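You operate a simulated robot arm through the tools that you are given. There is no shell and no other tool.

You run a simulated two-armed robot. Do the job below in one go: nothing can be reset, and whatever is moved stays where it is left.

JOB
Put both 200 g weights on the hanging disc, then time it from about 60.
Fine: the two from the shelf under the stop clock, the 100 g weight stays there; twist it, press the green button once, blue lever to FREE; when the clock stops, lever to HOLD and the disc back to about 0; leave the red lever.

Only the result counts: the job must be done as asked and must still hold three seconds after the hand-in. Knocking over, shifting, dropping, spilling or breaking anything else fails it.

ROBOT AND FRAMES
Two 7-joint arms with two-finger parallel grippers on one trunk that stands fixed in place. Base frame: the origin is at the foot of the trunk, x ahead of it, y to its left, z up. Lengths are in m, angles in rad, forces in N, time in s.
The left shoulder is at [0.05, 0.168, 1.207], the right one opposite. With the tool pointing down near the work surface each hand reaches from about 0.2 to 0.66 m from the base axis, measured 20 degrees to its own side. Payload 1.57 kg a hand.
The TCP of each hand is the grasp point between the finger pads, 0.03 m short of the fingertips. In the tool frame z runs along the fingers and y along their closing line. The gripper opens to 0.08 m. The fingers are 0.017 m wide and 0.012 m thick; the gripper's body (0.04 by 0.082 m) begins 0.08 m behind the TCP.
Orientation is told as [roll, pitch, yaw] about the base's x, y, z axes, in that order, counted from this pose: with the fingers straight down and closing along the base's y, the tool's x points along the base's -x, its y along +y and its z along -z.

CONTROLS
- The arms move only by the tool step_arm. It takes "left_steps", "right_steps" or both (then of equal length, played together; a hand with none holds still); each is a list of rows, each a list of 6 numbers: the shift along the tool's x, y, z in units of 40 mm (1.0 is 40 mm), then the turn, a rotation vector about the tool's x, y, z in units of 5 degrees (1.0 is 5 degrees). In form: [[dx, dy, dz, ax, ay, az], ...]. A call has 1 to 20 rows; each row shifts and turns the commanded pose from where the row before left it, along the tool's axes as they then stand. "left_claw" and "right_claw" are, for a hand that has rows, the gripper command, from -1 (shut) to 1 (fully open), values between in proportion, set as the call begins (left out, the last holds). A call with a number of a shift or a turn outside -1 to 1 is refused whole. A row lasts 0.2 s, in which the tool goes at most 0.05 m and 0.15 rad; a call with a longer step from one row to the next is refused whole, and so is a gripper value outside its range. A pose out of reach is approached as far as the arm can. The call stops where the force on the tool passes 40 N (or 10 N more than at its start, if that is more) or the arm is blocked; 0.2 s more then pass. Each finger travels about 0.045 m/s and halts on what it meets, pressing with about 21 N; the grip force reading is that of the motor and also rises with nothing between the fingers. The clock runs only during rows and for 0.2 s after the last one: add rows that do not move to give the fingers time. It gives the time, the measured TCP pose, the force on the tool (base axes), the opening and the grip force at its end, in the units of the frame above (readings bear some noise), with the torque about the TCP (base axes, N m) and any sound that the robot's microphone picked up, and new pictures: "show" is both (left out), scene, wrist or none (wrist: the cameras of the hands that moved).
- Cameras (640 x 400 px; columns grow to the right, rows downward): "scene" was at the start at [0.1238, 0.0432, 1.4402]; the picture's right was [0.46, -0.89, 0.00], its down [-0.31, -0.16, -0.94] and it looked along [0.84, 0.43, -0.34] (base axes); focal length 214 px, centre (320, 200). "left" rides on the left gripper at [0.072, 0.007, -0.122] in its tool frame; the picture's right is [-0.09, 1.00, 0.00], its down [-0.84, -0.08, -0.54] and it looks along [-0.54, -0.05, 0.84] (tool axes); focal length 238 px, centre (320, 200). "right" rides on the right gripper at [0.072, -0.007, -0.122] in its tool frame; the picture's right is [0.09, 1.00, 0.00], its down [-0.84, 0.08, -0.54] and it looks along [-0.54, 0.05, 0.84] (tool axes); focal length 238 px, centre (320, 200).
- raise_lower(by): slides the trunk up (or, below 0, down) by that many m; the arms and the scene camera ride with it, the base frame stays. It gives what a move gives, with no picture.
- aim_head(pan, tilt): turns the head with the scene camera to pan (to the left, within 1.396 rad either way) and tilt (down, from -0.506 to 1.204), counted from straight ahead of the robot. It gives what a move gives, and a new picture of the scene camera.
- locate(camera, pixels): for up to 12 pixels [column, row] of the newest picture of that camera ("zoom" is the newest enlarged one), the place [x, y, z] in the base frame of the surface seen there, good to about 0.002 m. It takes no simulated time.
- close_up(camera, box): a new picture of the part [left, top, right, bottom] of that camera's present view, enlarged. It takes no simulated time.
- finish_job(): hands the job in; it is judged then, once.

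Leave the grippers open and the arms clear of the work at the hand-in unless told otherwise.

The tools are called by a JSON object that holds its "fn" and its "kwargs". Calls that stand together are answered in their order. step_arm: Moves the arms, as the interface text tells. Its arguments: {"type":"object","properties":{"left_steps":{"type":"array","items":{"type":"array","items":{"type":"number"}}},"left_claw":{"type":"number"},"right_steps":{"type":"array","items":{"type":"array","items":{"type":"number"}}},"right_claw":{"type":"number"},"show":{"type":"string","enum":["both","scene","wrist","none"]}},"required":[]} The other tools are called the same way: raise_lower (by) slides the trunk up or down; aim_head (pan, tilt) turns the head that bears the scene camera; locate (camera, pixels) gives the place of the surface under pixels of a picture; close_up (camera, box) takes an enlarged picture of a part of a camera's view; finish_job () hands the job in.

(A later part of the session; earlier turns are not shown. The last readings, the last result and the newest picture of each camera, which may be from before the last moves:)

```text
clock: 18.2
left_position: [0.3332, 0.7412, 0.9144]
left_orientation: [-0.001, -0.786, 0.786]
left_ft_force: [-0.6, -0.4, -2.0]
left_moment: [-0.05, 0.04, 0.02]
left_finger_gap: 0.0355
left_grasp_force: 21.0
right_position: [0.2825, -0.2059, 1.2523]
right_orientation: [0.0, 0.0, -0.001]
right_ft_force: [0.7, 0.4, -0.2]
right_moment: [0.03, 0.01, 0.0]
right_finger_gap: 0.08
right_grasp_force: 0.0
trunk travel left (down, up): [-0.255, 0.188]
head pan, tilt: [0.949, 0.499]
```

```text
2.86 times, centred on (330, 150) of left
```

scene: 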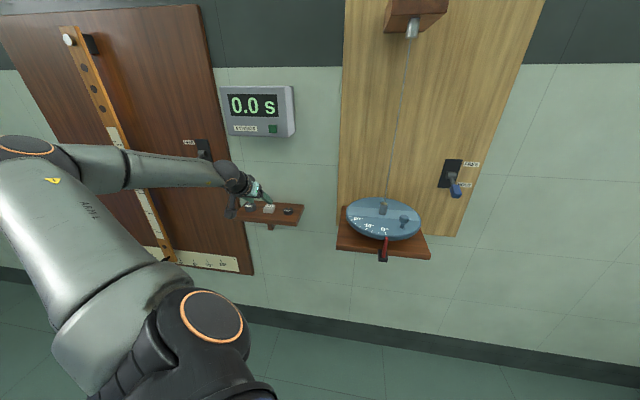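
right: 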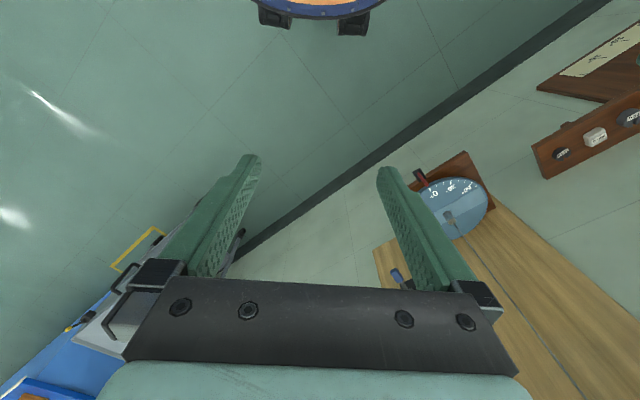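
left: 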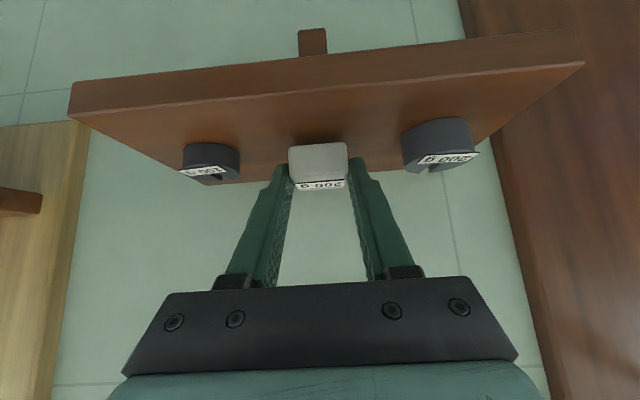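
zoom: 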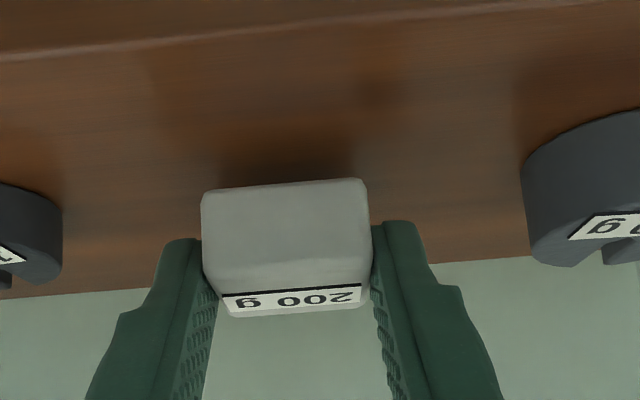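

The block is off the shelf: the force reads −2.0 N, about 200 g, and the grip is steady. I'll raise it another 5 cm at a gentle pace and check again.

{"fn": "step_arm", "kwargs": {"left_steps": [[-0.1, 0, -0.1, 0, 0, 0], [-0.17, 0, -0.17, 0, 0, 0], [-0.17, 0, -0.17, 0, 0, 0], [-0.17, 0, -0.17, 0, 0, 0], [-0.17, 0, -0.17, 0, 0, 0], [-0.1, 0, -0.1, 0, 0, 0]], "show": "wrist"}}

```text
clock: 19.6
left_position: [0.332, 0.7429, 0.9665]
left_orientation: [0.003, -0.785, 0.785]
left_ft_force: [0.0, -0.1, -1.4]
left_moment: [-0.02, 0.01, 0.01]
left_finger_gap: 0.0357
left_grasp_force: 21.0
right_position: [0.2821, -0.2061, 1.2522]
right_orientation: [-0.001, 0.0, -0.001]
right_ft_force: [0.5, 0.2, 0.2]
right_moment: [0.03, -0.02, -0.03]
right_finger_gap: 0.0799
right_grasp_force: 0.1
trunk travel left (down, up): [-0.255, 0.188]
head pan, tilt: [0.949, 0.499]
```

left: 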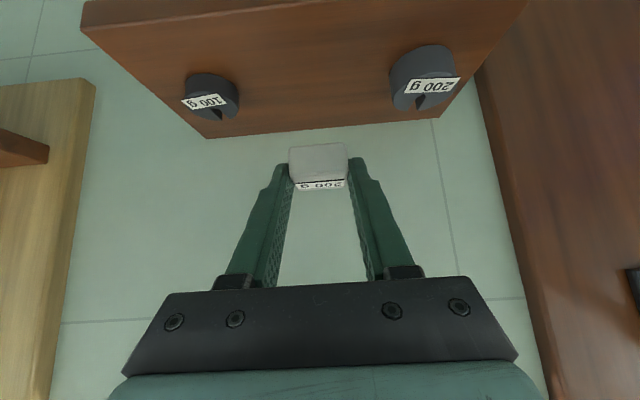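

The hold is good. I'll retreat 15 cm from the wall and rise 8 cm, at about 2 cm per row.

{"fn": "step_arm", "kwargs": {"left_steps": [[0.08, 0, -0.25, 0, 0, 0], [0.155, 0, -0.508, 0, 0, 0], [0.155, 0, -0.508, 0, 0, 0], [0.155, 0, -0.508, 0, 0, 0], [0.155, 0, -0.508, 0, 0, 0], [0.155, 0, -0.508, 0, 0, 0], [0.155, 0, -0.508, 0, 0, 0], [0.155, 0, -0.508, 0, 0, 0], [0.075, 0, -0.258, 0, 0, 0]], "show": "wrist"}}

{"fn": "step_arm", "kwargs": {"left_steps": [[0, -0.3, 0, 0, 0, 0], [0, -0.6, 0, 0, 0, 0], [0, -0.6, 0, 0, 0, 0], [0, -0.6, 0, 0, 0, 0], [0, -0.6, 0, 0, 0, 0], [0, -0.6, 0, 0, 0, 0], [0, -0.6, 0, 0, 0, 0], [0, -0.6, 0, 0, 0, 0], [0, -0.6, 0, 0, 0, 0], [0, -0.3, 0, 0, 0, 0]], "show": "both"}}

```text
clock: 21.6
left_position: [0.2275, 0.6352, 1.047]
left_orientation: [0.0, -0.786, 0.787]
left_ft_force: [-1.0, -0.7, -2.6]
left_moment: [-0.01, 0.02, -0.01]
left_finger_gap: 0.0359
left_grasp_force: 20.6
right_position: [0.2816, -0.207, 1.2527]
right_orientation: [0.0, 0.001, -0.001]
right_ft_force: [-0.4, -0.3, -0.3]
right_moment: [-0.01, -0.03, 0.01]
right_finger_gap: 0.0799
right_grasp_force: 0.1
trunk travel left (down, up): [-0.255, 0.188]
head pan, tilt: [0.949, 0.499]
```

left: 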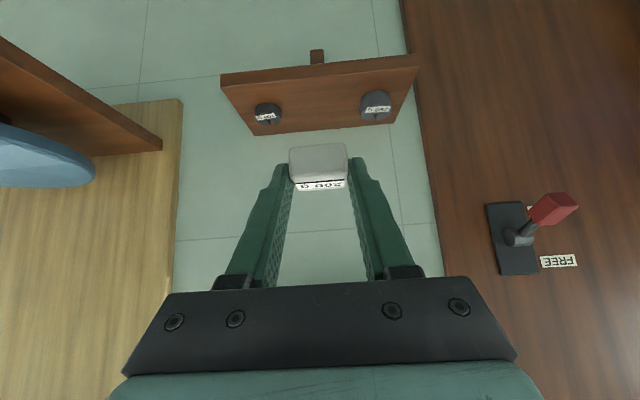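

```text
clock: 23.8
left_position: [0.3794, 0.484, 1.0474]
left_orientation: [-0.002, -0.787, 0.786]
left_ft_force: [0.8, 0.2, -1.2]
left_moment: [-0.05, 0.05, 0.03]
left_finger_gap: 0.0356
left_grasp_force: 20.8
right_position: [0.2818, -0.2046, 1.2527]
right_orientation: [0.0, -0.001, 0.0]
right_ft_force: [0.3, 0.4, 0.1]
right_moment: [0.01, 0.0, -0.02]
right_finger_gap: 0.0801
right_grasp_force: 0.1
trunk travel left (down, up): [-0.255, 0.188]
head pan, tilt: [0.949, 0.499]
```

scene: 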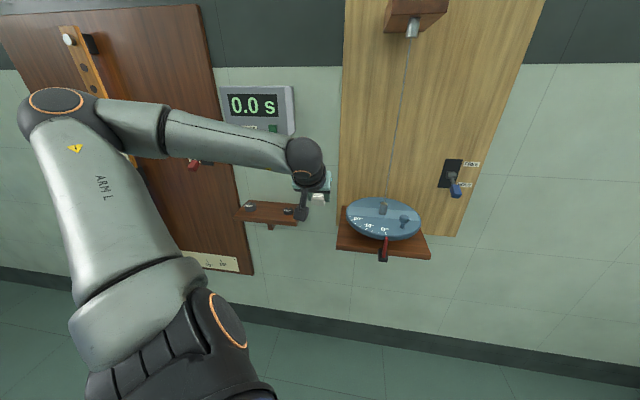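
left: 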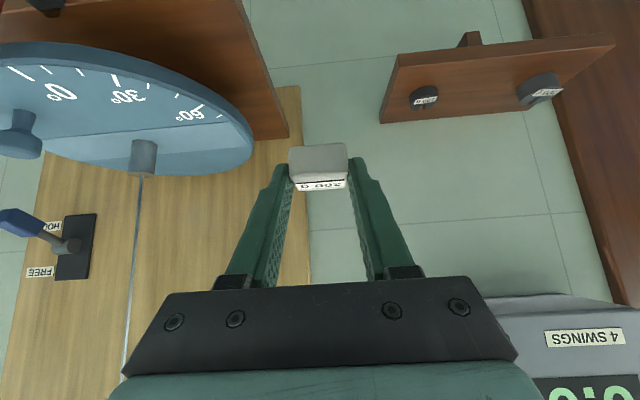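

The block is carried steadily, now left of the disc at N 0.61, well in front of the wire. I'll go on to the right-hand side, in line with the right end of the band.

{"fn": "step_arm", "kwargs": {"left_steps": [[0, -0.3, 0, 0, 0, 0], [0, -0.6, 0, 0, 0, 0], [0, -0.6, 0, 0, 0, 0], [0, -0.6, 0, 0, 0, 0], [0, -0.6, 0, 0, 0, 0], [0, -0.6, 0, 0, 0, 0], [0, -0.6, 0, 0, 0, 0], [0, -0.6, 0, 0, 0, 0], [0, -0.6, 0, 0, 0, 0], [0, -0.6, 0, 0, 0, 0], [0, -0.3, 0, 0, 0, 0], [0, -0.22, 0, 0, 0, 0]], "show": "both"}}

{"fn": "close_up", "kwargs": {"camera": "scene", "box": [320, 150, 450, 260]}}

```text
clock: 26.4
left_position: [0.5564, 0.307, 1.0466]
left_orientation: [0.001, -0.785, 0.787]
left_ft_force: [-0.3, -0.8, -1.6]
left_moment: [-0.04, 0.02, 0.0]
left_finger_gap: 0.0355
left_grasp_force: 20.9
right_position: [0.2821, -0.2054, 1.2518]
right_orientation: [-0.001, -0.001, 0.0]
right_ft_force: [0.4, 0.7, 0.5]
right_moment: [0.03, -0.01, 0.01]
right_finger_gap: 0.0797
right_grasp_force: 0.1
trunk travel left (down, up): [-0.255, 0.188]
head pan, tilt: [0.949, 0.499]
```

scene: 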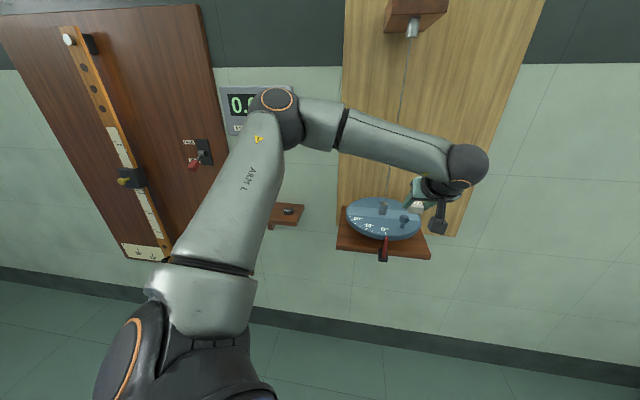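
left: 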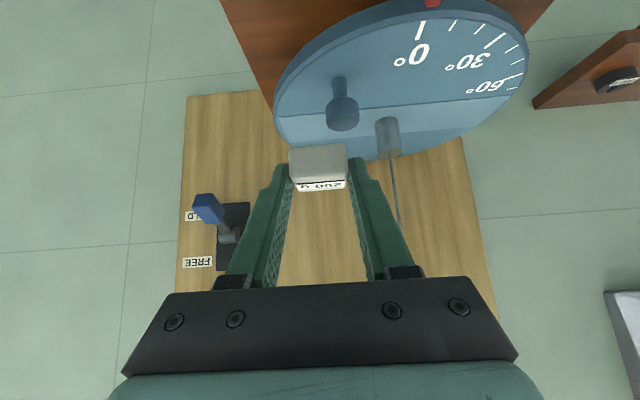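

```text
3.64 times, centred on (385, 205) of scene
```

zoom: 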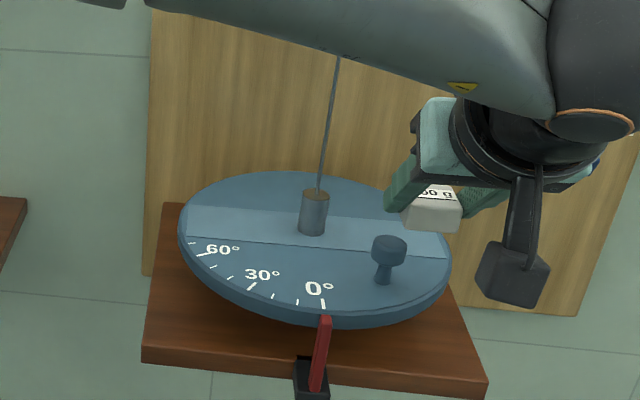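

The hand is at T 0.176 in front of the right end of the band, with the knob at (342,112) and the boss at (388,135) in the wrist view. I'll refine the positions of the disc features and the held block.

{"fn": "close_up", "kwargs": {"camera": "left", "box": [260, 0, 540, 200]}}

{"fn": "locate", "kwargs": {"camera": "left", "pixels": [[293, 152], [345, 150], [293, 182], [345, 182], [318, 165], [388, 122], [390, 148], [342, 112], [337, 80], [420, 22], [277, 115], [527, 50]]}}

```text
2.00 times, centred on (400, 100) of left
```

zoom: 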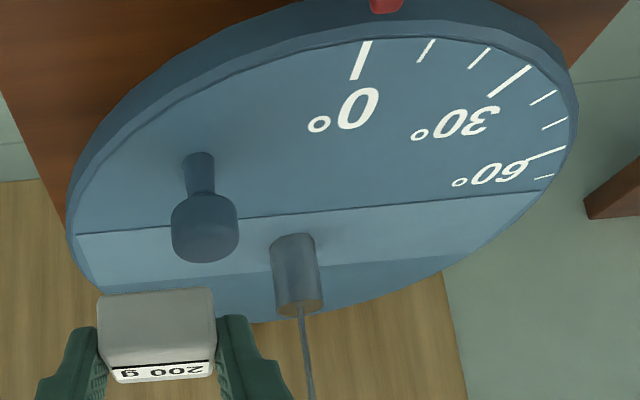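

```text
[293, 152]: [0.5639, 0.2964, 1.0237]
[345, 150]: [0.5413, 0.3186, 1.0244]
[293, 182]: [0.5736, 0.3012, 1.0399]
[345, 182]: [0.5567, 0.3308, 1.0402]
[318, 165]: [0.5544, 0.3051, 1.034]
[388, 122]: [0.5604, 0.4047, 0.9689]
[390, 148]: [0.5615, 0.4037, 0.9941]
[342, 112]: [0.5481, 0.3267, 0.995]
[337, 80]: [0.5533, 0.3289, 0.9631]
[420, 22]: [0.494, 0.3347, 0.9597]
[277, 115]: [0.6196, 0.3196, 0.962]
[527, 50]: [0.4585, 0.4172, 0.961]
```

The block centre sits about 12 mm beyond the TCP and its bottom is 30 mm below it. I'll move inward over the band, with the block bottom at 1.017, above the knob and boss tops.

{"fn": "step_arm", "kwargs": {"left_steps": [[-0.15, 0, 0.15, 0, 0, 0], [-0.309, 0, 0.309, 0, 0, 0], [-0.309, 0, 0.309, 0, 0, 0], [-0.309, 0, 0.309, 0, 0, 0], [-0.15, 0, 0.15, 0, 0, 0], [0, 0, 0, 0, 0, 0]], "show": "both"}}

{"fn": "close_up", "kwargs": {"camera": "scene", "box": [320, 150, 450, 260]}}

{"fn": "close_up", "kwargs": {"camera": "left", "box": [220, 40, 480, 220]}}

```text
clock: 27.8
left_position: [0.605, 0.3565, 1.047]
left_orientation: [0.0, -0.787, 0.786]
left_ft_force: [-0.2, 0.5, -2.8]
left_moment: [-0.07, 0.04, -0.02]
left_finger_gap: 0.0356
left_grasp_force: 21.0
right_position: [0.2821, -0.2062, 1.2522]
right_orientation: [0.0, 0.0, 0.001]
right_ft_force: [-0.3, -0.2, -0.5]
right_moment: [0.01, 0.0, 0.02]
right_finger_gap: 0.08
right_grasp_force: 0.1
trunk travel left (down, up): [-0.255, 0.188]
head pan, tilt: [0.949, 0.499]
```

scene: 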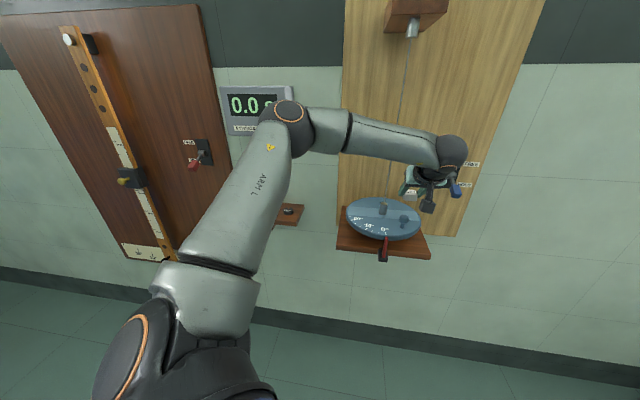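
left: 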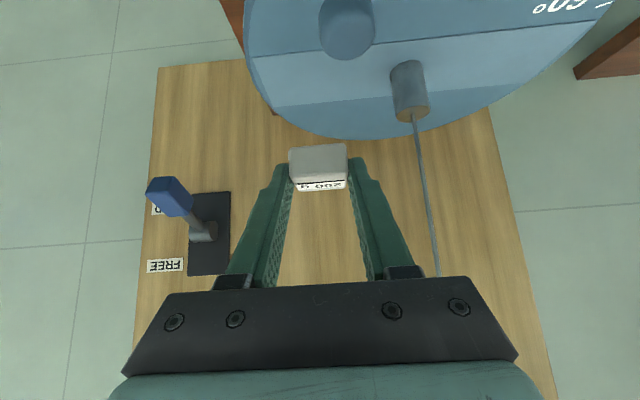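

```text
3.64 times, centred on (385, 205) of scene
```

zoom: 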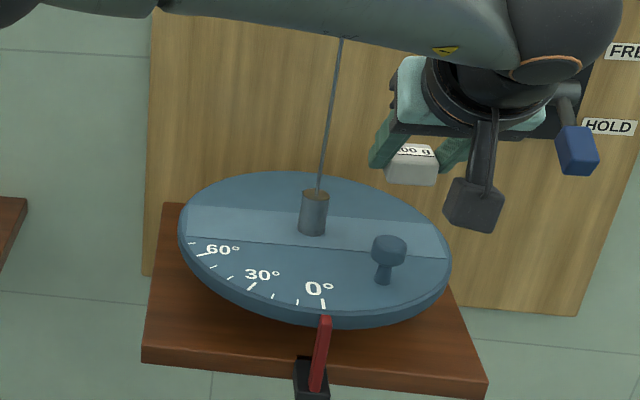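

```text
2.22 times, centred on (350, 130) of left
```

zoom: 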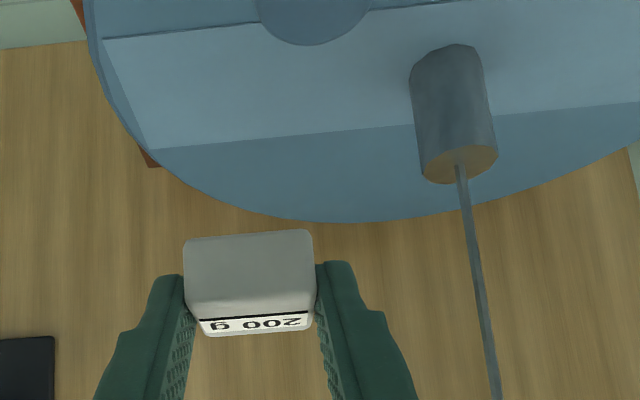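

The hand is at N 0.680, T 0.176. I'll check the boss top and band edges once more in this zoom before lowering.

{"fn": "locate", "kwargs": {"camera": "zoom", "pixels": [[460, 180], [425, 160], [495, 155], [445, 80], [340, 30], [110, 45], [150, 145], [340, 132], [560, 112], [190, 245], [308, 235], [205, 330]]}}

```text
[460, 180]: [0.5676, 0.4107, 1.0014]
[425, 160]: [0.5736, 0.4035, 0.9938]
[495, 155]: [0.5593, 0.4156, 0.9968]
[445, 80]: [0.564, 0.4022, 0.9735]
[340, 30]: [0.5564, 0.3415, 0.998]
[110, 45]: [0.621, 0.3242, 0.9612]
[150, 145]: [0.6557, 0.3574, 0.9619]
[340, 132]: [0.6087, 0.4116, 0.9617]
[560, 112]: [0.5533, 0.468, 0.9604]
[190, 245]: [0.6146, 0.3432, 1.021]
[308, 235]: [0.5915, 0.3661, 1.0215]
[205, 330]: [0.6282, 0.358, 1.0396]
```

The block centre is at about (N 0.692, T 0.1757) and the boss centre at (0.693, 0.1105), so the block is 65 mm to the right. I'll lower it 5 cm, stopping short of the disc.

{"fn": "step_arm", "kwargs": {"left_steps": [[0.1, 0, 0.1, 0, 0, 0], [0.2, 0, 0.2, 0, 0, 0], [0.2, 0, 0.2, 0, 0, 0], [0.2, 0, 0.2, 0, 0, 0], [0.12, 0, 0.12, 0, 0, 0], [0.08, 0, 0.08, 0, 0, 0]], "show": "both"}}

{"fn": "close_up", "kwargs": {"camera": "scene", "box": [320, 150, 450, 260]}}

{"fn": "close_up", "kwargs": {"camera": "left", "box": [220, 40, 480, 220]}}

```text
clock: 29.2
left_position: [0.6044, 0.3568, 0.9953]
left_orientation: [-0.001, -0.785, 0.785]
left_ft_force: [0.2, 0.2, -1.1]
left_moment: [-0.04, 0.04, 0.0]
left_finger_gap: 0.0356
left_grasp_force: 20.8
right_position: [0.282, -0.2057, 1.2517]
right_orientation: [0.001, 0.001, -0.001]
right_ft_force: [-0.1, 0.3, -0.6]
right_moment: [0.01, 0.02, -0.03]
right_finger_gap: 0.08
right_grasp_force: 0.1
trunk travel left (down, up): [-0.255, 0.188]
head pan, tilt: [0.949, 0.499]
```

scene: 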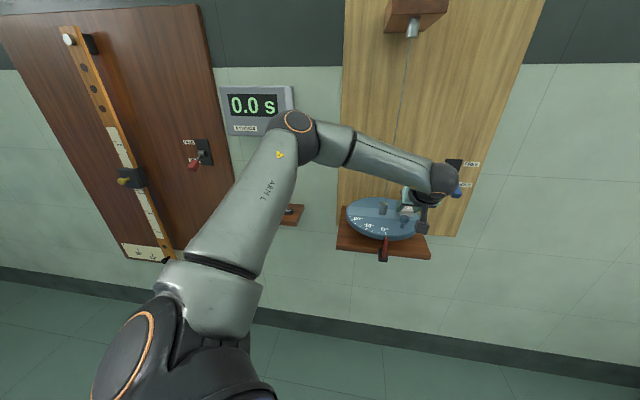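
left: 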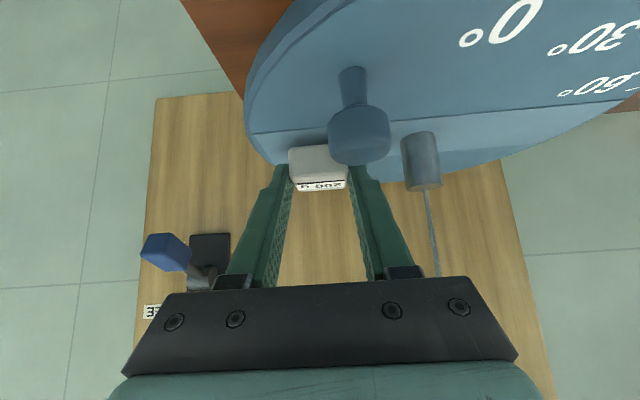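

```text
3.64 times, centred on (385, 205) of scene
```

zoom: 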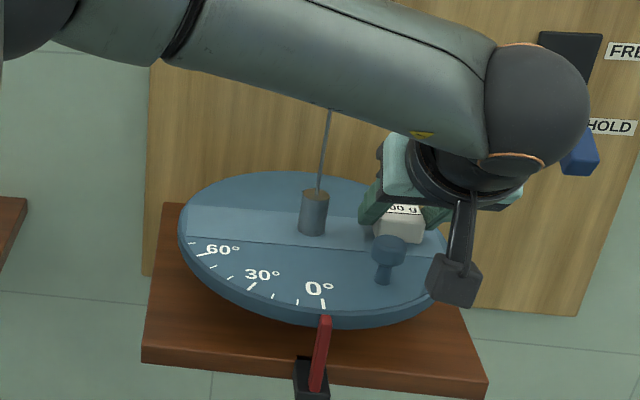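

```text
2.22 times, centred on (350, 130) of left
```

zoom: 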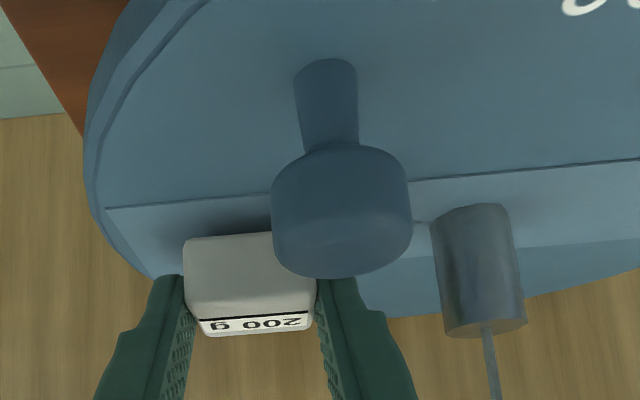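

The block hovers about 4 mm above the band. I'll lower it in 1.5 mm rows until the force shows contact.

{"fn": "step_arm", "kwargs": {"left_steps": [[0.0265, 0, 0.0265, 0, 0, 0], [0.0265, 0, 0.0265, 0, 0, 0]], "show": "wrist"}}

{"fn": "close_up", "kwargs": {"camera": "left", "box": [220, 100, 400, 220]}}

```text
clock: 29.8
left_position: [0.6044, 0.3553, 0.9914]
left_orientation: [-0.001, -0.786, 0.787]
left_ft_force: [0.8, 0.3, -2.2]
left_moment: [0.0, 0.01, 0.0]
left_finger_gap: 0.0357
left_grasp_force: 20.6
right_position: [0.2822, -0.2065, 1.2526]
right_orientation: [0.0, 0.0, 0.0]
right_ft_force: [0.3, 0.3, -0.3]
right_moment: [0.01, -0.01, -0.03]
right_finger_gap: 0.0798
right_grasp_force: 0.0
trunk travel left (down, up): [-0.255, 0.188]
head pan, tilt: [0.949, 0.499]
```

left: 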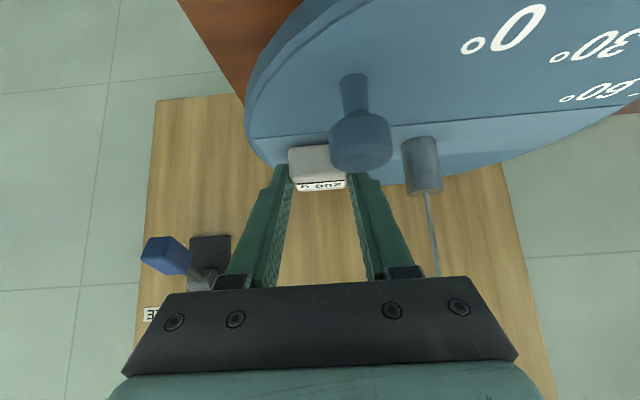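

```text
3.33 times, centred on (310, 160) of left
```

zoom: 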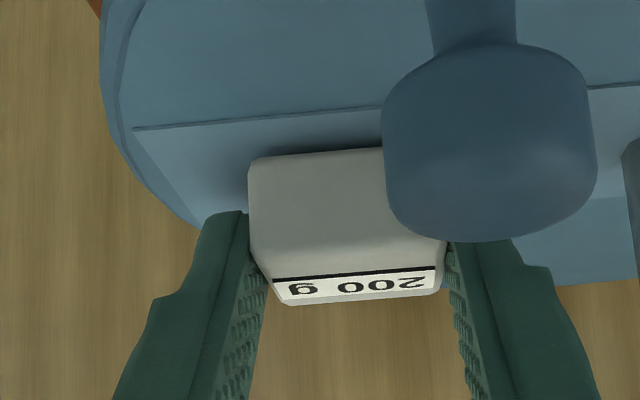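

The block is not touching yet: the full weight is still on the hand at −2.2 N. I'll go down in 1 mm rows.

{"fn": "step_arm", "kwargs": {"left_steps": [[0.0177, 0, 0.0177, 0, 0, 0]], "show": "none"}}

{"fn": "step_arm", "kwargs": {"left_steps": [[0.0177, 0, 0.0177, 0, 0, 0]], "show": "none"}}

```text
clock: 30.2
left_position: [0.6041, 0.3565, 0.9911]
left_orientation: [0.0, -0.786, 0.786]
left_ft_force: [-0.4, -1.4, -2.2]
left_moment: [-0.02, 0.04, 0.01]
left_finger_gap: 0.0354
left_grasp_force: 21.4
right_position: [0.2824, -0.2051, 1.2532]
right_orientation: [0.002, 0.0, 0.001]
right_ft_force: [0.3, -0.5, -0.9]
right_moment: [0.02, 0.02, 0.0]
right_finger_gap: 0.0798
right_grasp_force: 0.1
trunk travel left (down, up): [-0.255, 0.188]
head pan, tilt: [0.949, 0.499]
```

```text
clock: 30.6
left_position: [0.6049, 0.3566, 0.9885]
left_orientation: [0.002, -0.785, 0.785]
left_ft_force: [1.0, -0.5, -3.0]
left_moment: [-0.01, 0.03, 0.0]
left_finger_gap: 0.0356
left_grasp_force: 21.2
right_position: [0.2826, -0.2056, 1.2522]
right_orientation: [0.0, -0.001, 0.0]
right_ft_force: [-0.5, 0.1, -0.9]
right_moment: [-0.01, 0.02, 0.0]
right_finger_gap: 0.0801
right_grasp_force: 0.1
trunk travel left (down, up): [-0.255, 0.188]
head pan, tilt: [0.949, 0.499]
```

There is still no contact, so I'll continue downward 1 mm at a time.

{"fn": "step_arm", "kwargs": {"left_steps": [[0.0177, 0, 0.0177, 0, 0, 0]], "show": "none"}}

{"fn": "step_arm", "kwargs": {"left_steps": [[0, 0, 0, 0, 0, 0]], "show": "wrist"}}

{"fn": "close_up", "kwargs": {"camera": "left", "box": [220, 100, 400, 220]}}

{"fn": "close_up", "kwargs": {"camera": "scene", "box": [360, 170, 450, 250]}}

```text
clock: 31.0
left_position: [0.605, 0.3548, 0.9895]
left_orientation: [0.0, -0.784, 0.786]
left_ft_force: [-1.0, 0.2, 0.2]
left_moment: [-0.04, 0.05, -0.01]
left_finger_gap: 0.0358
left_grasp_force: 21.0
right_position: [0.2819, -0.2071, 1.2531]
right_orientation: [0.0, -0.001, 0.001]
right_ft_force: [0.5, 0.5, -0.2]
right_moment: [-0.04, -0.02, 0.0]
right_finger_gap: 0.0799
right_grasp_force: 0.1
trunk travel left (down, up): [-0.255, 0.188]
head pan, tilt: [0.949, 0.499]
```

```text
clock: 31.4
left_position: [0.6039, 0.3553, 0.9878]
left_orientation: [-0.001, -0.785, 0.788]
left_ft_force: [0.6, -0.6, -1.0]
left_moment: [-0.02, -0.05, 0.01]
left_finger_gap: 0.0358
left_grasp_force: 21.0
right_position: [0.2823, -0.206, 1.253]
right_orientation: [-0.001, 0.0, 0.0]
right_ft_force: [-0.4, -0.4, 0.2]
right_moment: [-0.02, -0.05, 0.02]
right_finger_gap: 0.0801
right_grasp_force: 0.1
trunk travel left (down, up): [-0.255, 0.188]
head pan, tilt: [0.949, 0.499]
```

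left: 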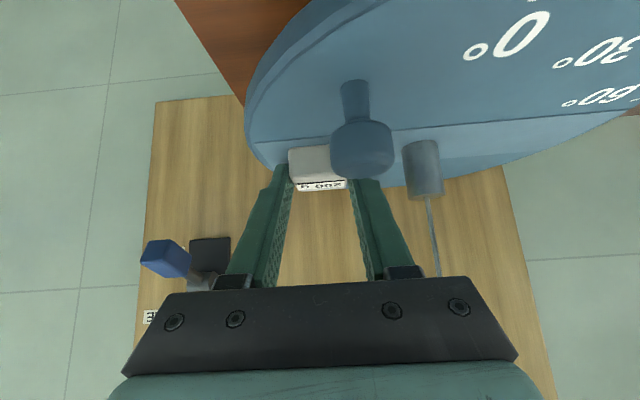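

```text
3.33 times, centred on (310, 160) of left
```

zoom: 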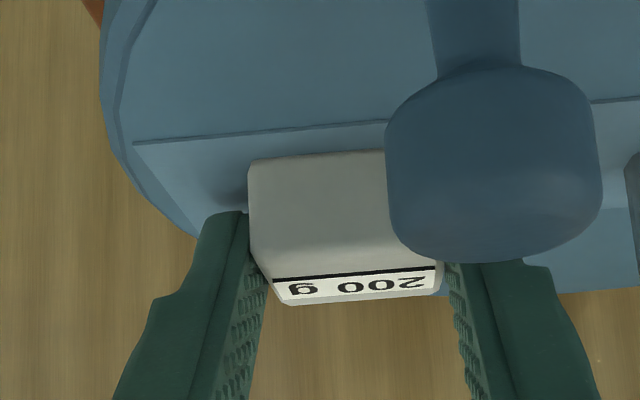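

```text
5.00 times, centred on (405, 210) of scene
```

zoom: 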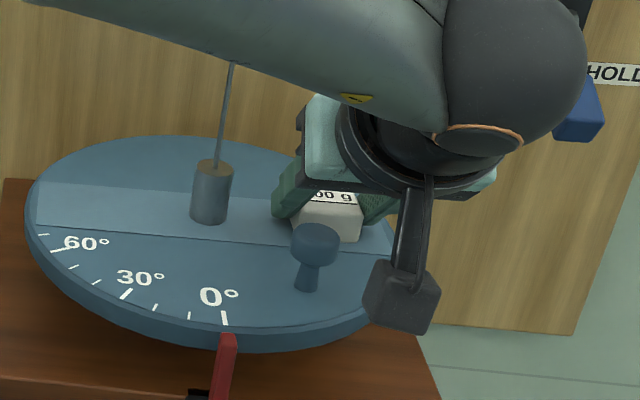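

The force is now between 0.2 and −1.0 N, so contact is near or just made. I'll measure the block's lower edge and take one more 1 mm row.

{"fn": "step_arm", "kwargs": {"left_steps": [[0.0177, 0, 0.0177, 0, 0, 0], [0, 0, 0, 0, 0, 0]], "show": "wrist"}}

{"fn": "close_up", "kwargs": {"camera": "left", "box": [220, 100, 400, 220]}}

{"fn": "locate", "kwargs": {"camera": "zoom", "pixels": [[255, 165], [370, 155], [255, 155], [360, 143], [275, 215], [245, 145]]}}

```text
clock: 32.0
left_position: [0.6043, 0.3556, 0.9897]
left_orientation: [-0.003, -0.786, 0.789]
left_ft_force: [2.3, 0.6, 2.5]
left_moment: [-0.02, -0.03, -0.02]
left_finger_gap: 0.0357
left_grasp_force: 20.7
right_position: [0.2816, -0.2061, 1.2534]
right_orientation: [-0.002, 0.001, -0.001]
right_ft_force: [0.2, -0.7, -0.5]
right_moment: [0.01, 0.05, 0.04]
right_finger_gap: 0.0799
right_grasp_force: 0.1
trunk travel left (down, up): [-0.255, 0.188]
head pan, tilt: [0.949, 0.499]
```

left: 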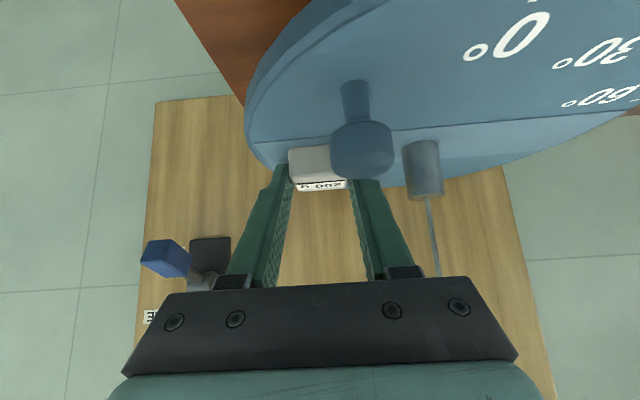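

```text
3.33 times, centred on (310, 160) of left
```

zoom: 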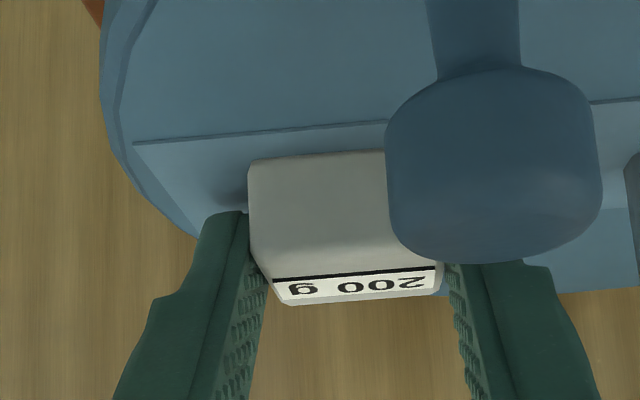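

```text
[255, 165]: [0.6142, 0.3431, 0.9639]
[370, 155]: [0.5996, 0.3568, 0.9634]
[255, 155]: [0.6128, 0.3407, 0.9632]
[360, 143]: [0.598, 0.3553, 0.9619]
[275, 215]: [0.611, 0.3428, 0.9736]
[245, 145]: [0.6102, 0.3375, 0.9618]
```

Contact is made at +2.5 N with the block resting flat on the band. I'll open the fingers modestly to release it.

{"fn": "step_arm", "kwargs": {"left_steps": [[0, 0, 0, 0, 0, 0], [0, 0, 0, 0, 0, 0], [0, 0, 0, 0, 0, 0]], "left_claw": 0.35, "show": "wrist"}}

{"fn": "close_up", "kwargs": {"camera": "left", "box": [220, 100, 460, 260]}}

```text
clock: 32.8
left_position: [0.6042, 0.3568, 0.9882]
left_orientation: [0.0, -0.785, 0.786]
left_ft_force: [0.0, -0.7, 0.2]
left_moment: [-0.03, 0.01, -0.03]
left_finger_gap: 0.0537
left_grasp_force: 0.0
right_position: [0.2815, -0.2065, 1.2528]
right_orientation: [0.0, -0.001, 0.0]
right_ft_force: [-0.3, 0.3, 0.1]
right_moment: [-0.02, -0.01, -0.01]
right_finger_gap: 0.0801
right_grasp_force: 0.1
trunk travel left (down, up): [-0.255, 0.188]
head pan, tilt: [0.949, 0.499]
```

left: 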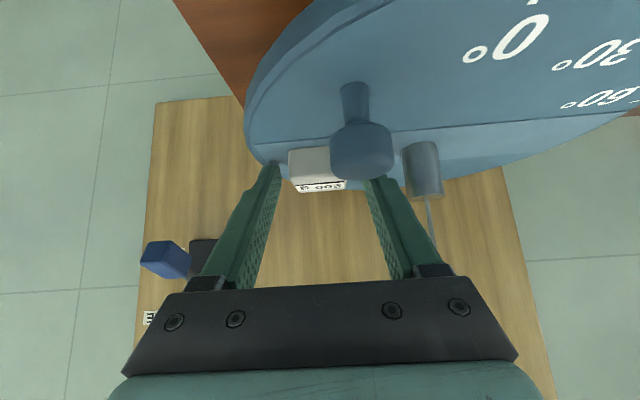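

```text
2.50 times, centred on (340, 180) of left
```

zoom: 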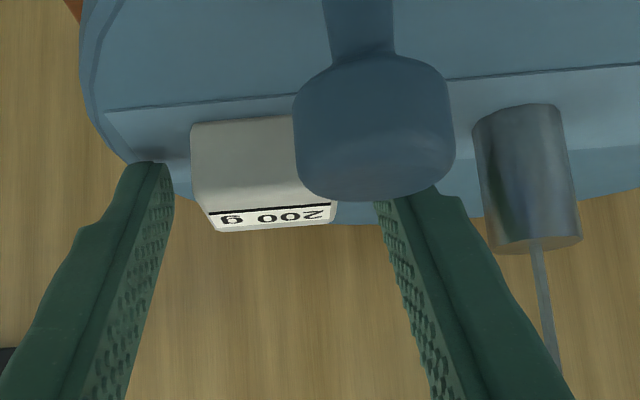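

The block is free on the disc. I'll lift straight up 3 cm, then draw back along the fingers.

{"fn": "step_arm", "kwargs": {"left_steps": [[-0.15, 0, -0.15, 0, 0, 0], [-0.265, 0, -0.265, 0, 0, 0], [-0.265, 0, -0.265, 0, 0, 0], [0, 0, -0.7, 0, 0, 0], [0, 0, -0.7, 0, 0, 0], [0, 0, -0.7, 0, 0, 0], [0, 0, -0.7, 0, 0, 0]], "show": "both"}}

{"fn": "close_up", "kwargs": {"camera": "left", "box": [200, 0, 560, 220]}}

```text
clock: 34.4
left_position: [0.5488, 0.3004, 1.1055]
left_orientation: [0.001, -0.785, 0.787]
left_ft_force: [-0.7, -0.1, -0.5]
left_moment: [0.03, 0.03, -0.05]
left_finger_gap: 0.0541
left_grasp_force: 0.0
right_position: [0.2807, -0.2071, 1.2524]
right_orientation: [0.001, 0.0, 0.0]
right_ft_force: [0.0, 0.1, -0.2]
right_moment: [-0.01, 0.01, 0.0]
right_finger_gap: 0.0801
right_grasp_force: 0.2
trunk travel left (down, up): [-0.255, 0.188]
head pan, tilt: [0.949, 0.499]
```

scene: 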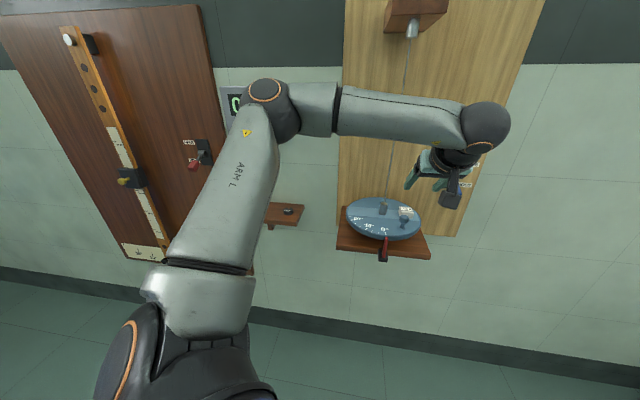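
left: 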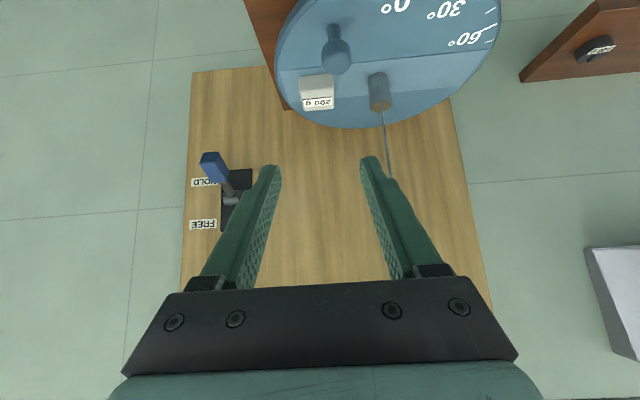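

```text
1.78 times, centred on (380, 110) of left
```

zoom: 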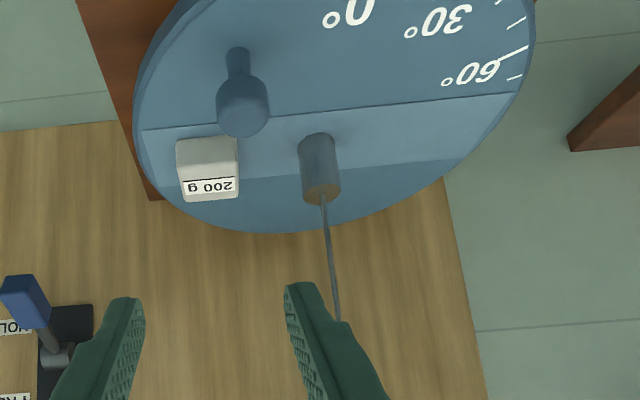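

The block sits squarely on the band. I'll measure where it landed so the other weight can be matched to it.

{"fn": "locate", "kwargs": {"camera": "zoom", "pixels": [[179, 145], [236, 141], [181, 175], [238, 172], [188, 198], [237, 194], [300, 140], [338, 138], [305, 195], [340, 190], [318, 140], [322, 203]]}}

```text
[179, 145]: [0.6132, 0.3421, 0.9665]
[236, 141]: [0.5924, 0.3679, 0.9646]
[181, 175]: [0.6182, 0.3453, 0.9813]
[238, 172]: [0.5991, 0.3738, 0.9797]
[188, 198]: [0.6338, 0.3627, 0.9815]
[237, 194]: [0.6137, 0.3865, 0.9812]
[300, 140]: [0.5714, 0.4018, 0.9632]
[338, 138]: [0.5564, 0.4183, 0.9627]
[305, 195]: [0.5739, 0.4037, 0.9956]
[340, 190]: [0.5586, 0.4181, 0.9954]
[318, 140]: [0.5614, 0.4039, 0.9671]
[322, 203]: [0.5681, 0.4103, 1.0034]
```

The block is 66.5 mm right of the boss centre, so the dark weight should go to T ≈ 0.043, N ≈ 0.6925. I'll take the empty hand left past the wire at a safe distance, to in front of the dark weight.

{"fn": "step_arm", "kwargs": {"left_steps": [[0, 0.9, 0, 0, 0, 0], [0, 0.9, 0, 0, 0, 0], [0, 0.9, 0, 0, 0, 0], [0, 0.9, 0, 0, 0, 0], [0, 0.9, 0, 0, 0, 0], [0, 0.9, 0, 0, 0, 0], [0, 0.9, 0, 0, 0, 0], [0, 0.9, 0, 0, 0, 0], [0, 0.9, 0, 0, 0, 0], [0, 0.9, 0, 0, 0, 0], [0, 0.9, 0, 0, 0, 0], [0, 0.9, 0, 0, 0, 0], [0, 0.9, 0, 0, 0, 0], [0, 0.9, 0, 0, 0, 0], [0, 0.94, 0, 0, 0, 0], [0, 0, 0, 0, 0, 0]], "left_claw": 0.625, "show": "both"}}

```text
clock: 37.8
left_position: [0.1651, 0.6845, 1.1069]
left_orientation: [-0.002, -0.785, 0.788]
left_ft_force: [-0.1, 0.3, -0.7]
left_moment: [-0.01, 0.03, -0.02]
left_finger_gap: 0.065
left_grasp_force: 0.1
right_position: [0.2824, -0.2069, 1.2521]
right_orientation: [0.0, -0.001, 0.001]
right_ft_force: [-1.0, -0.1, -0.5]
right_moment: [-0.03, 0.01, 0.0]
right_finger_gap: 0.0799
right_grasp_force: 0.2
trunk travel left (down, up): [-0.255, 0.188]
head pan, tilt: [0.949, 0.499]
```

scene: 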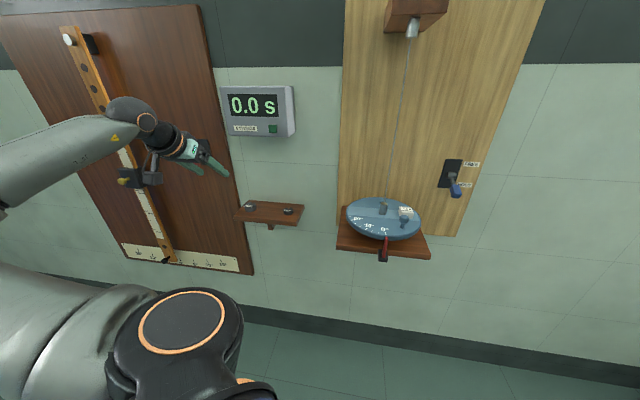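
left: 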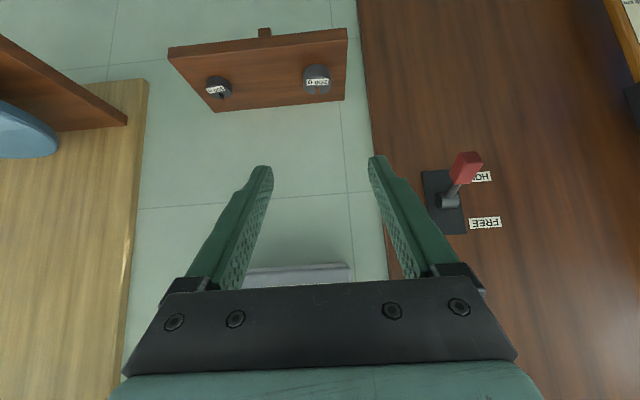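

The dark weight is at (317,78) in the wrist view and the red lever is well off to the side. I'll descend to the pre-grasp point.

{"fn": "step_arm", "kwargs": {"left_steps": [[0.133, 0, 0.834, 0, 0, 0], [0.133, 0, 0.834, 0, 0, 0], [0.133, 0, 0.834, 0, 0, 0], [0.133, 0, 0.834, 0, 0, 0], [0.133, 0, 0.834, 0, 0, 0], [0, 0, 0, 0, 0, 0]], "show": "wrist"}}

{"fn": "close_up", "kwargs": {"camera": "left", "box": [220, 80, 440, 220]}}

```text
clock: 39.2
left_position: [0.2356, 0.752, 0.9675]
left_orientation: [0.002, -0.786, 0.786]
left_ft_force: [0.0, -0.8, 0.0]
left_moment: [0.01, -0.01, 0.02]
left_finger_gap: 0.0649
left_grasp_force: 0.1
right_position: [0.2825, -0.2066, 1.2524]
right_orientation: [-0.001, 0.002, 0.002]
right_ft_force: [-1.4, -1.3, -0.8]
right_moment: [-0.01, 0.0, 0.02]
right_finger_gap: 0.08
right_grasp_force: 0.1
trunk travel left (down, up): [-0.255, 0.188]
head pan, tilt: [0.949, 0.499]
```

left: 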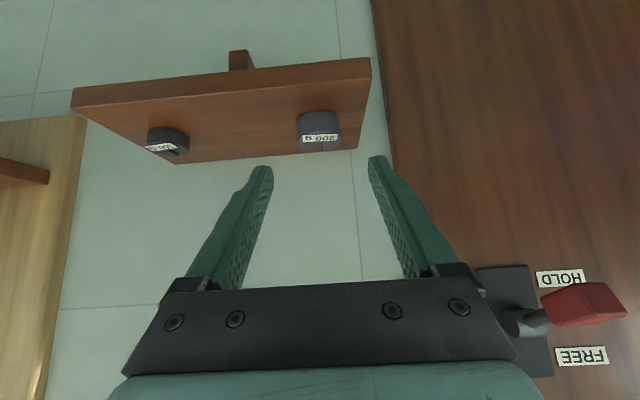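

```text
2.86 times, centred on (330, 150) of left
```

zoom: 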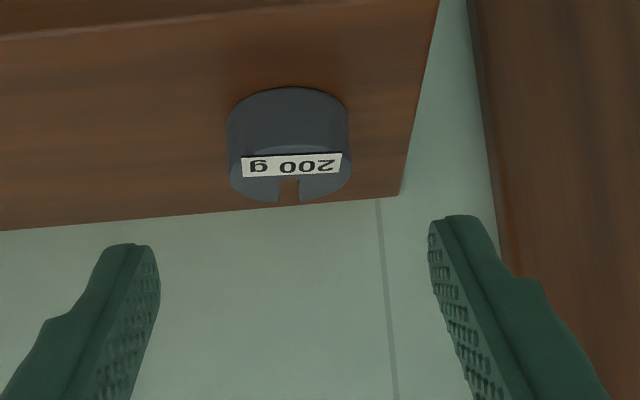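

The dark weight is at (290,145) in the zoom. I'll measure it, and also the brown board on the right to be sure the left finger clears it.

{"fn": "locate", "kwargs": {"camera": "zoom", "pixels": [[230, 130], [347, 125], [288, 92], [233, 175], [350, 172], [288, 190], [288, 148], [275, 200], [480, 60], [500, 200], [560, 150], [395, 190]]}}

```text
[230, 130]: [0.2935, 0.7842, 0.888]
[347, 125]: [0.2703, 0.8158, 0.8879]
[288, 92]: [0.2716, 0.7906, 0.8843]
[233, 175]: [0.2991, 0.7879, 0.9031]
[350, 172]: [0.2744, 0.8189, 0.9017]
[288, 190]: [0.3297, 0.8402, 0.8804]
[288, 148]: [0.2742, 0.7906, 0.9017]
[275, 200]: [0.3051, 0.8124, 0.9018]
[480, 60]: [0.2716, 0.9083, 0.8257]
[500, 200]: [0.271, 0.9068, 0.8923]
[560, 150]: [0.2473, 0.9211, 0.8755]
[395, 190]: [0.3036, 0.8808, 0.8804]
```

The dark weight's centre is N 0.772, T −0.366, and the brown board is well behind. I'll slide in around it, then close.

{"fn": "step_arm", "kwargs": {"left_steps": [[-0.01, 0.006, 0.527, 0, 0, 0], [-0.01, 0.006, 0.527, 0, 0, 0], [-0.01, 0.006, 0.527, 0, 0, 0], [-0.01, 0.006, 0.527, 0, 0, 0], [0, 0, 0, 0, 0, 0]], "show": "wrist"}}

{"fn": "close_up", "kwargs": {"camera": "left", "box": [220, 80, 440, 220]}}

```text
clock: 40.4
left_position: [0.2784, 0.7971, 0.9104]
left_orientation: [0.0, -0.784, 0.786]
left_ft_force: [-0.2, -1.1, -0.2]
left_moment: [0.01, -0.02, 0.0]
left_finger_gap: 0.065
left_grasp_force: 0.0
right_position: [0.2804, -0.2067, 1.2521]
right_orientation: [0.001, 0.0, -0.001]
right_ft_force: [0.1, 0.8, -0.5]
right_moment: [-0.02, 0.03, 0.02]
right_finger_gap: 0.08
right_grasp_force: 0.0
trunk travel left (down, up): [-0.255, 0.188]
head pan, tilt: [0.949, 0.499]
```

left: 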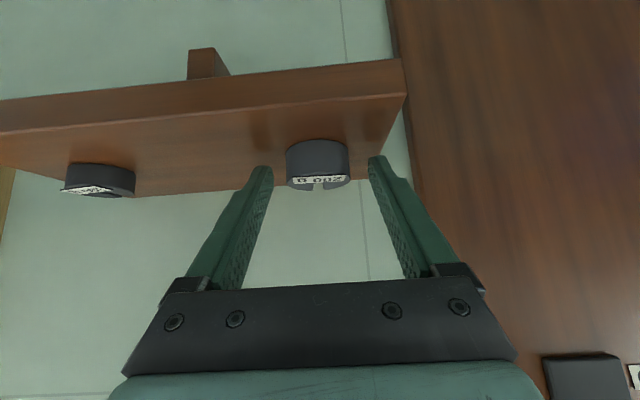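

```text
2.86 times, centred on (330, 150) of left
```

zoom: 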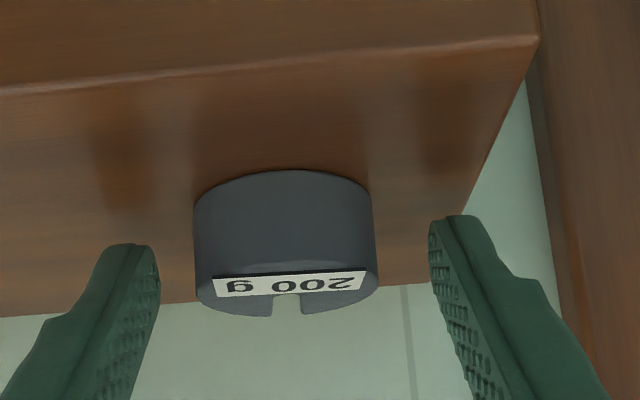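

The fingers are centred around the dark weight. I'll lower 2 mm more and then close.

{"fn": "step_arm", "kwargs": {"left_steps": [[0.035, 0, 0.035, 0, 0, 0], [0, 0, 0, 0, 0, 0]], "show": "none"}}

{"fn": "step_arm", "kwargs": {"left_steps": [[0, 0, 0, 0, 0, 0], [0, 0, 0, 0, 0, 0], [0, 0, 0, 0, 0, 0], [0, 0, 0, 0, 0, 0]], "left_claw": -1, "show": "wrist"}}

{"fn": "close_up", "kwargs": {"camera": "left", "box": [220, 80, 440, 220]}}

```text
clock: 41.0
left_position: [0.2783, 0.7964, 0.9077]
left_orientation: [0.0, -0.787, 0.786]
left_ft_force: [-0.4, -0.6, 0.2]
left_moment: [-0.02, 0.03, 0.02]
left_finger_gap: 0.0652
left_grasp_force: 0.0
right_position: [0.2823, -0.2064, 1.2528]
right_orientation: [0.0, 0.0, 0.0]
right_ft_force: [-0.8, 0.1, 0.6]
right_moment: [-0.01, -0.03, 0.0]
right_finger_gap: 0.0801
right_grasp_force: 0.1
trunk travel left (down, up): [-0.255, 0.188]
head pan, tilt: [0.949, 0.499]
```

```text
clock: 42.0
left_position: [0.2791, 0.7977, 0.9081]
left_orientation: [0.0, -0.786, 0.785]
left_ft_force: [0.2, -0.1, 0.2]
left_moment: [0.02, -0.01, -0.02]
left_finger_gap: 0.0411
left_grasp_force: 21.2
right_position: [0.2821, -0.2069, 1.2532]
right_orientation: [0.0, -0.001, -0.001]
right_ft_force: [0.3, 0.7, 0.5]
right_moment: [0.0, -0.02, -0.01]
right_finger_gap: 0.0799
right_grasp_force: 0.0
trunk travel left (down, up): [-0.255, 0.188]
head pan, tilt: [0.949, 0.499]
```

left: 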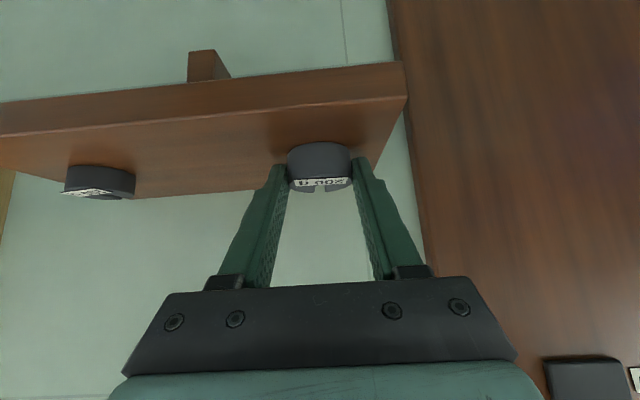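

```text
2.86 times, centred on (330, 150) of left
```

zoom: 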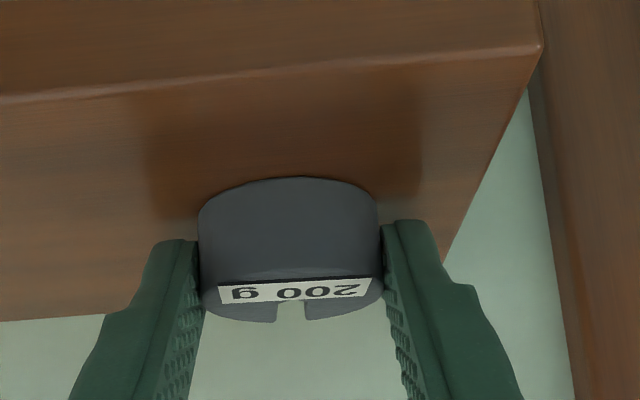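

Gripped at 41 mm across its diameter. I'll lift about 5 mm as a test.

{"fn": "step_arm", "kwargs": {"left_steps": [[-0.035, 0, -0.035, 0, 0, 0], [-0.035, 0, -0.035, 0, 0, 0], [-0.035, 0, -0.035, 0, 0, 0], [0, 0, 0, 0, 0, 0]], "show": "wrist"}}

{"fn": "close_up", "kwargs": {"camera": "left", "box": [220, 80, 440, 220]}}

```text
clock: 43.0
left_position: [0.2787, 0.7969, 0.9134]
left_orientation: [0.0, -0.786, 0.786]
left_ft_force: [0.4, -0.2, -2.2]
left_moment: [-0.01, 0.04, -0.02]
left_finger_gap: 0.0413
left_grasp_force: 21.5
right_position: [0.2825, -0.206, 1.2526]
right_orientation: [-0.001, 0.0, -0.001]
right_ft_force: [-0.6, 0.5, 0.1]
right_moment: [-0.02, -0.04, -0.01]
right_finger_gap: 0.0804
right_grasp_force: 0.1
trunk travel left (down, up): [-0.255, 0.188]
head pan, tilt: [0.949, 0.499]
```

left: 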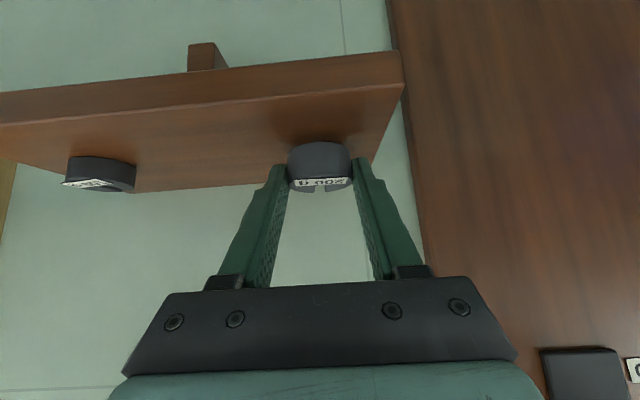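

```text
2.86 times, centred on (330, 150) of left
```

zoom: 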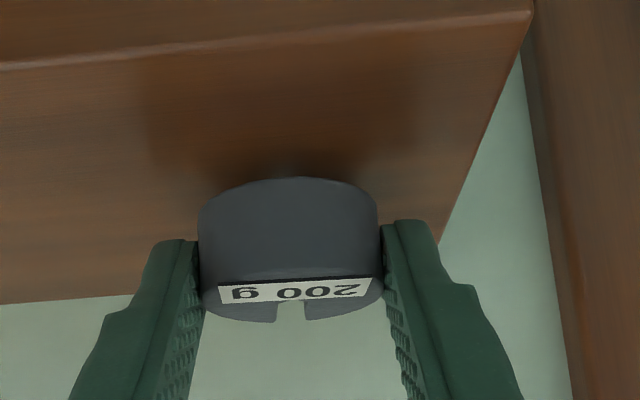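

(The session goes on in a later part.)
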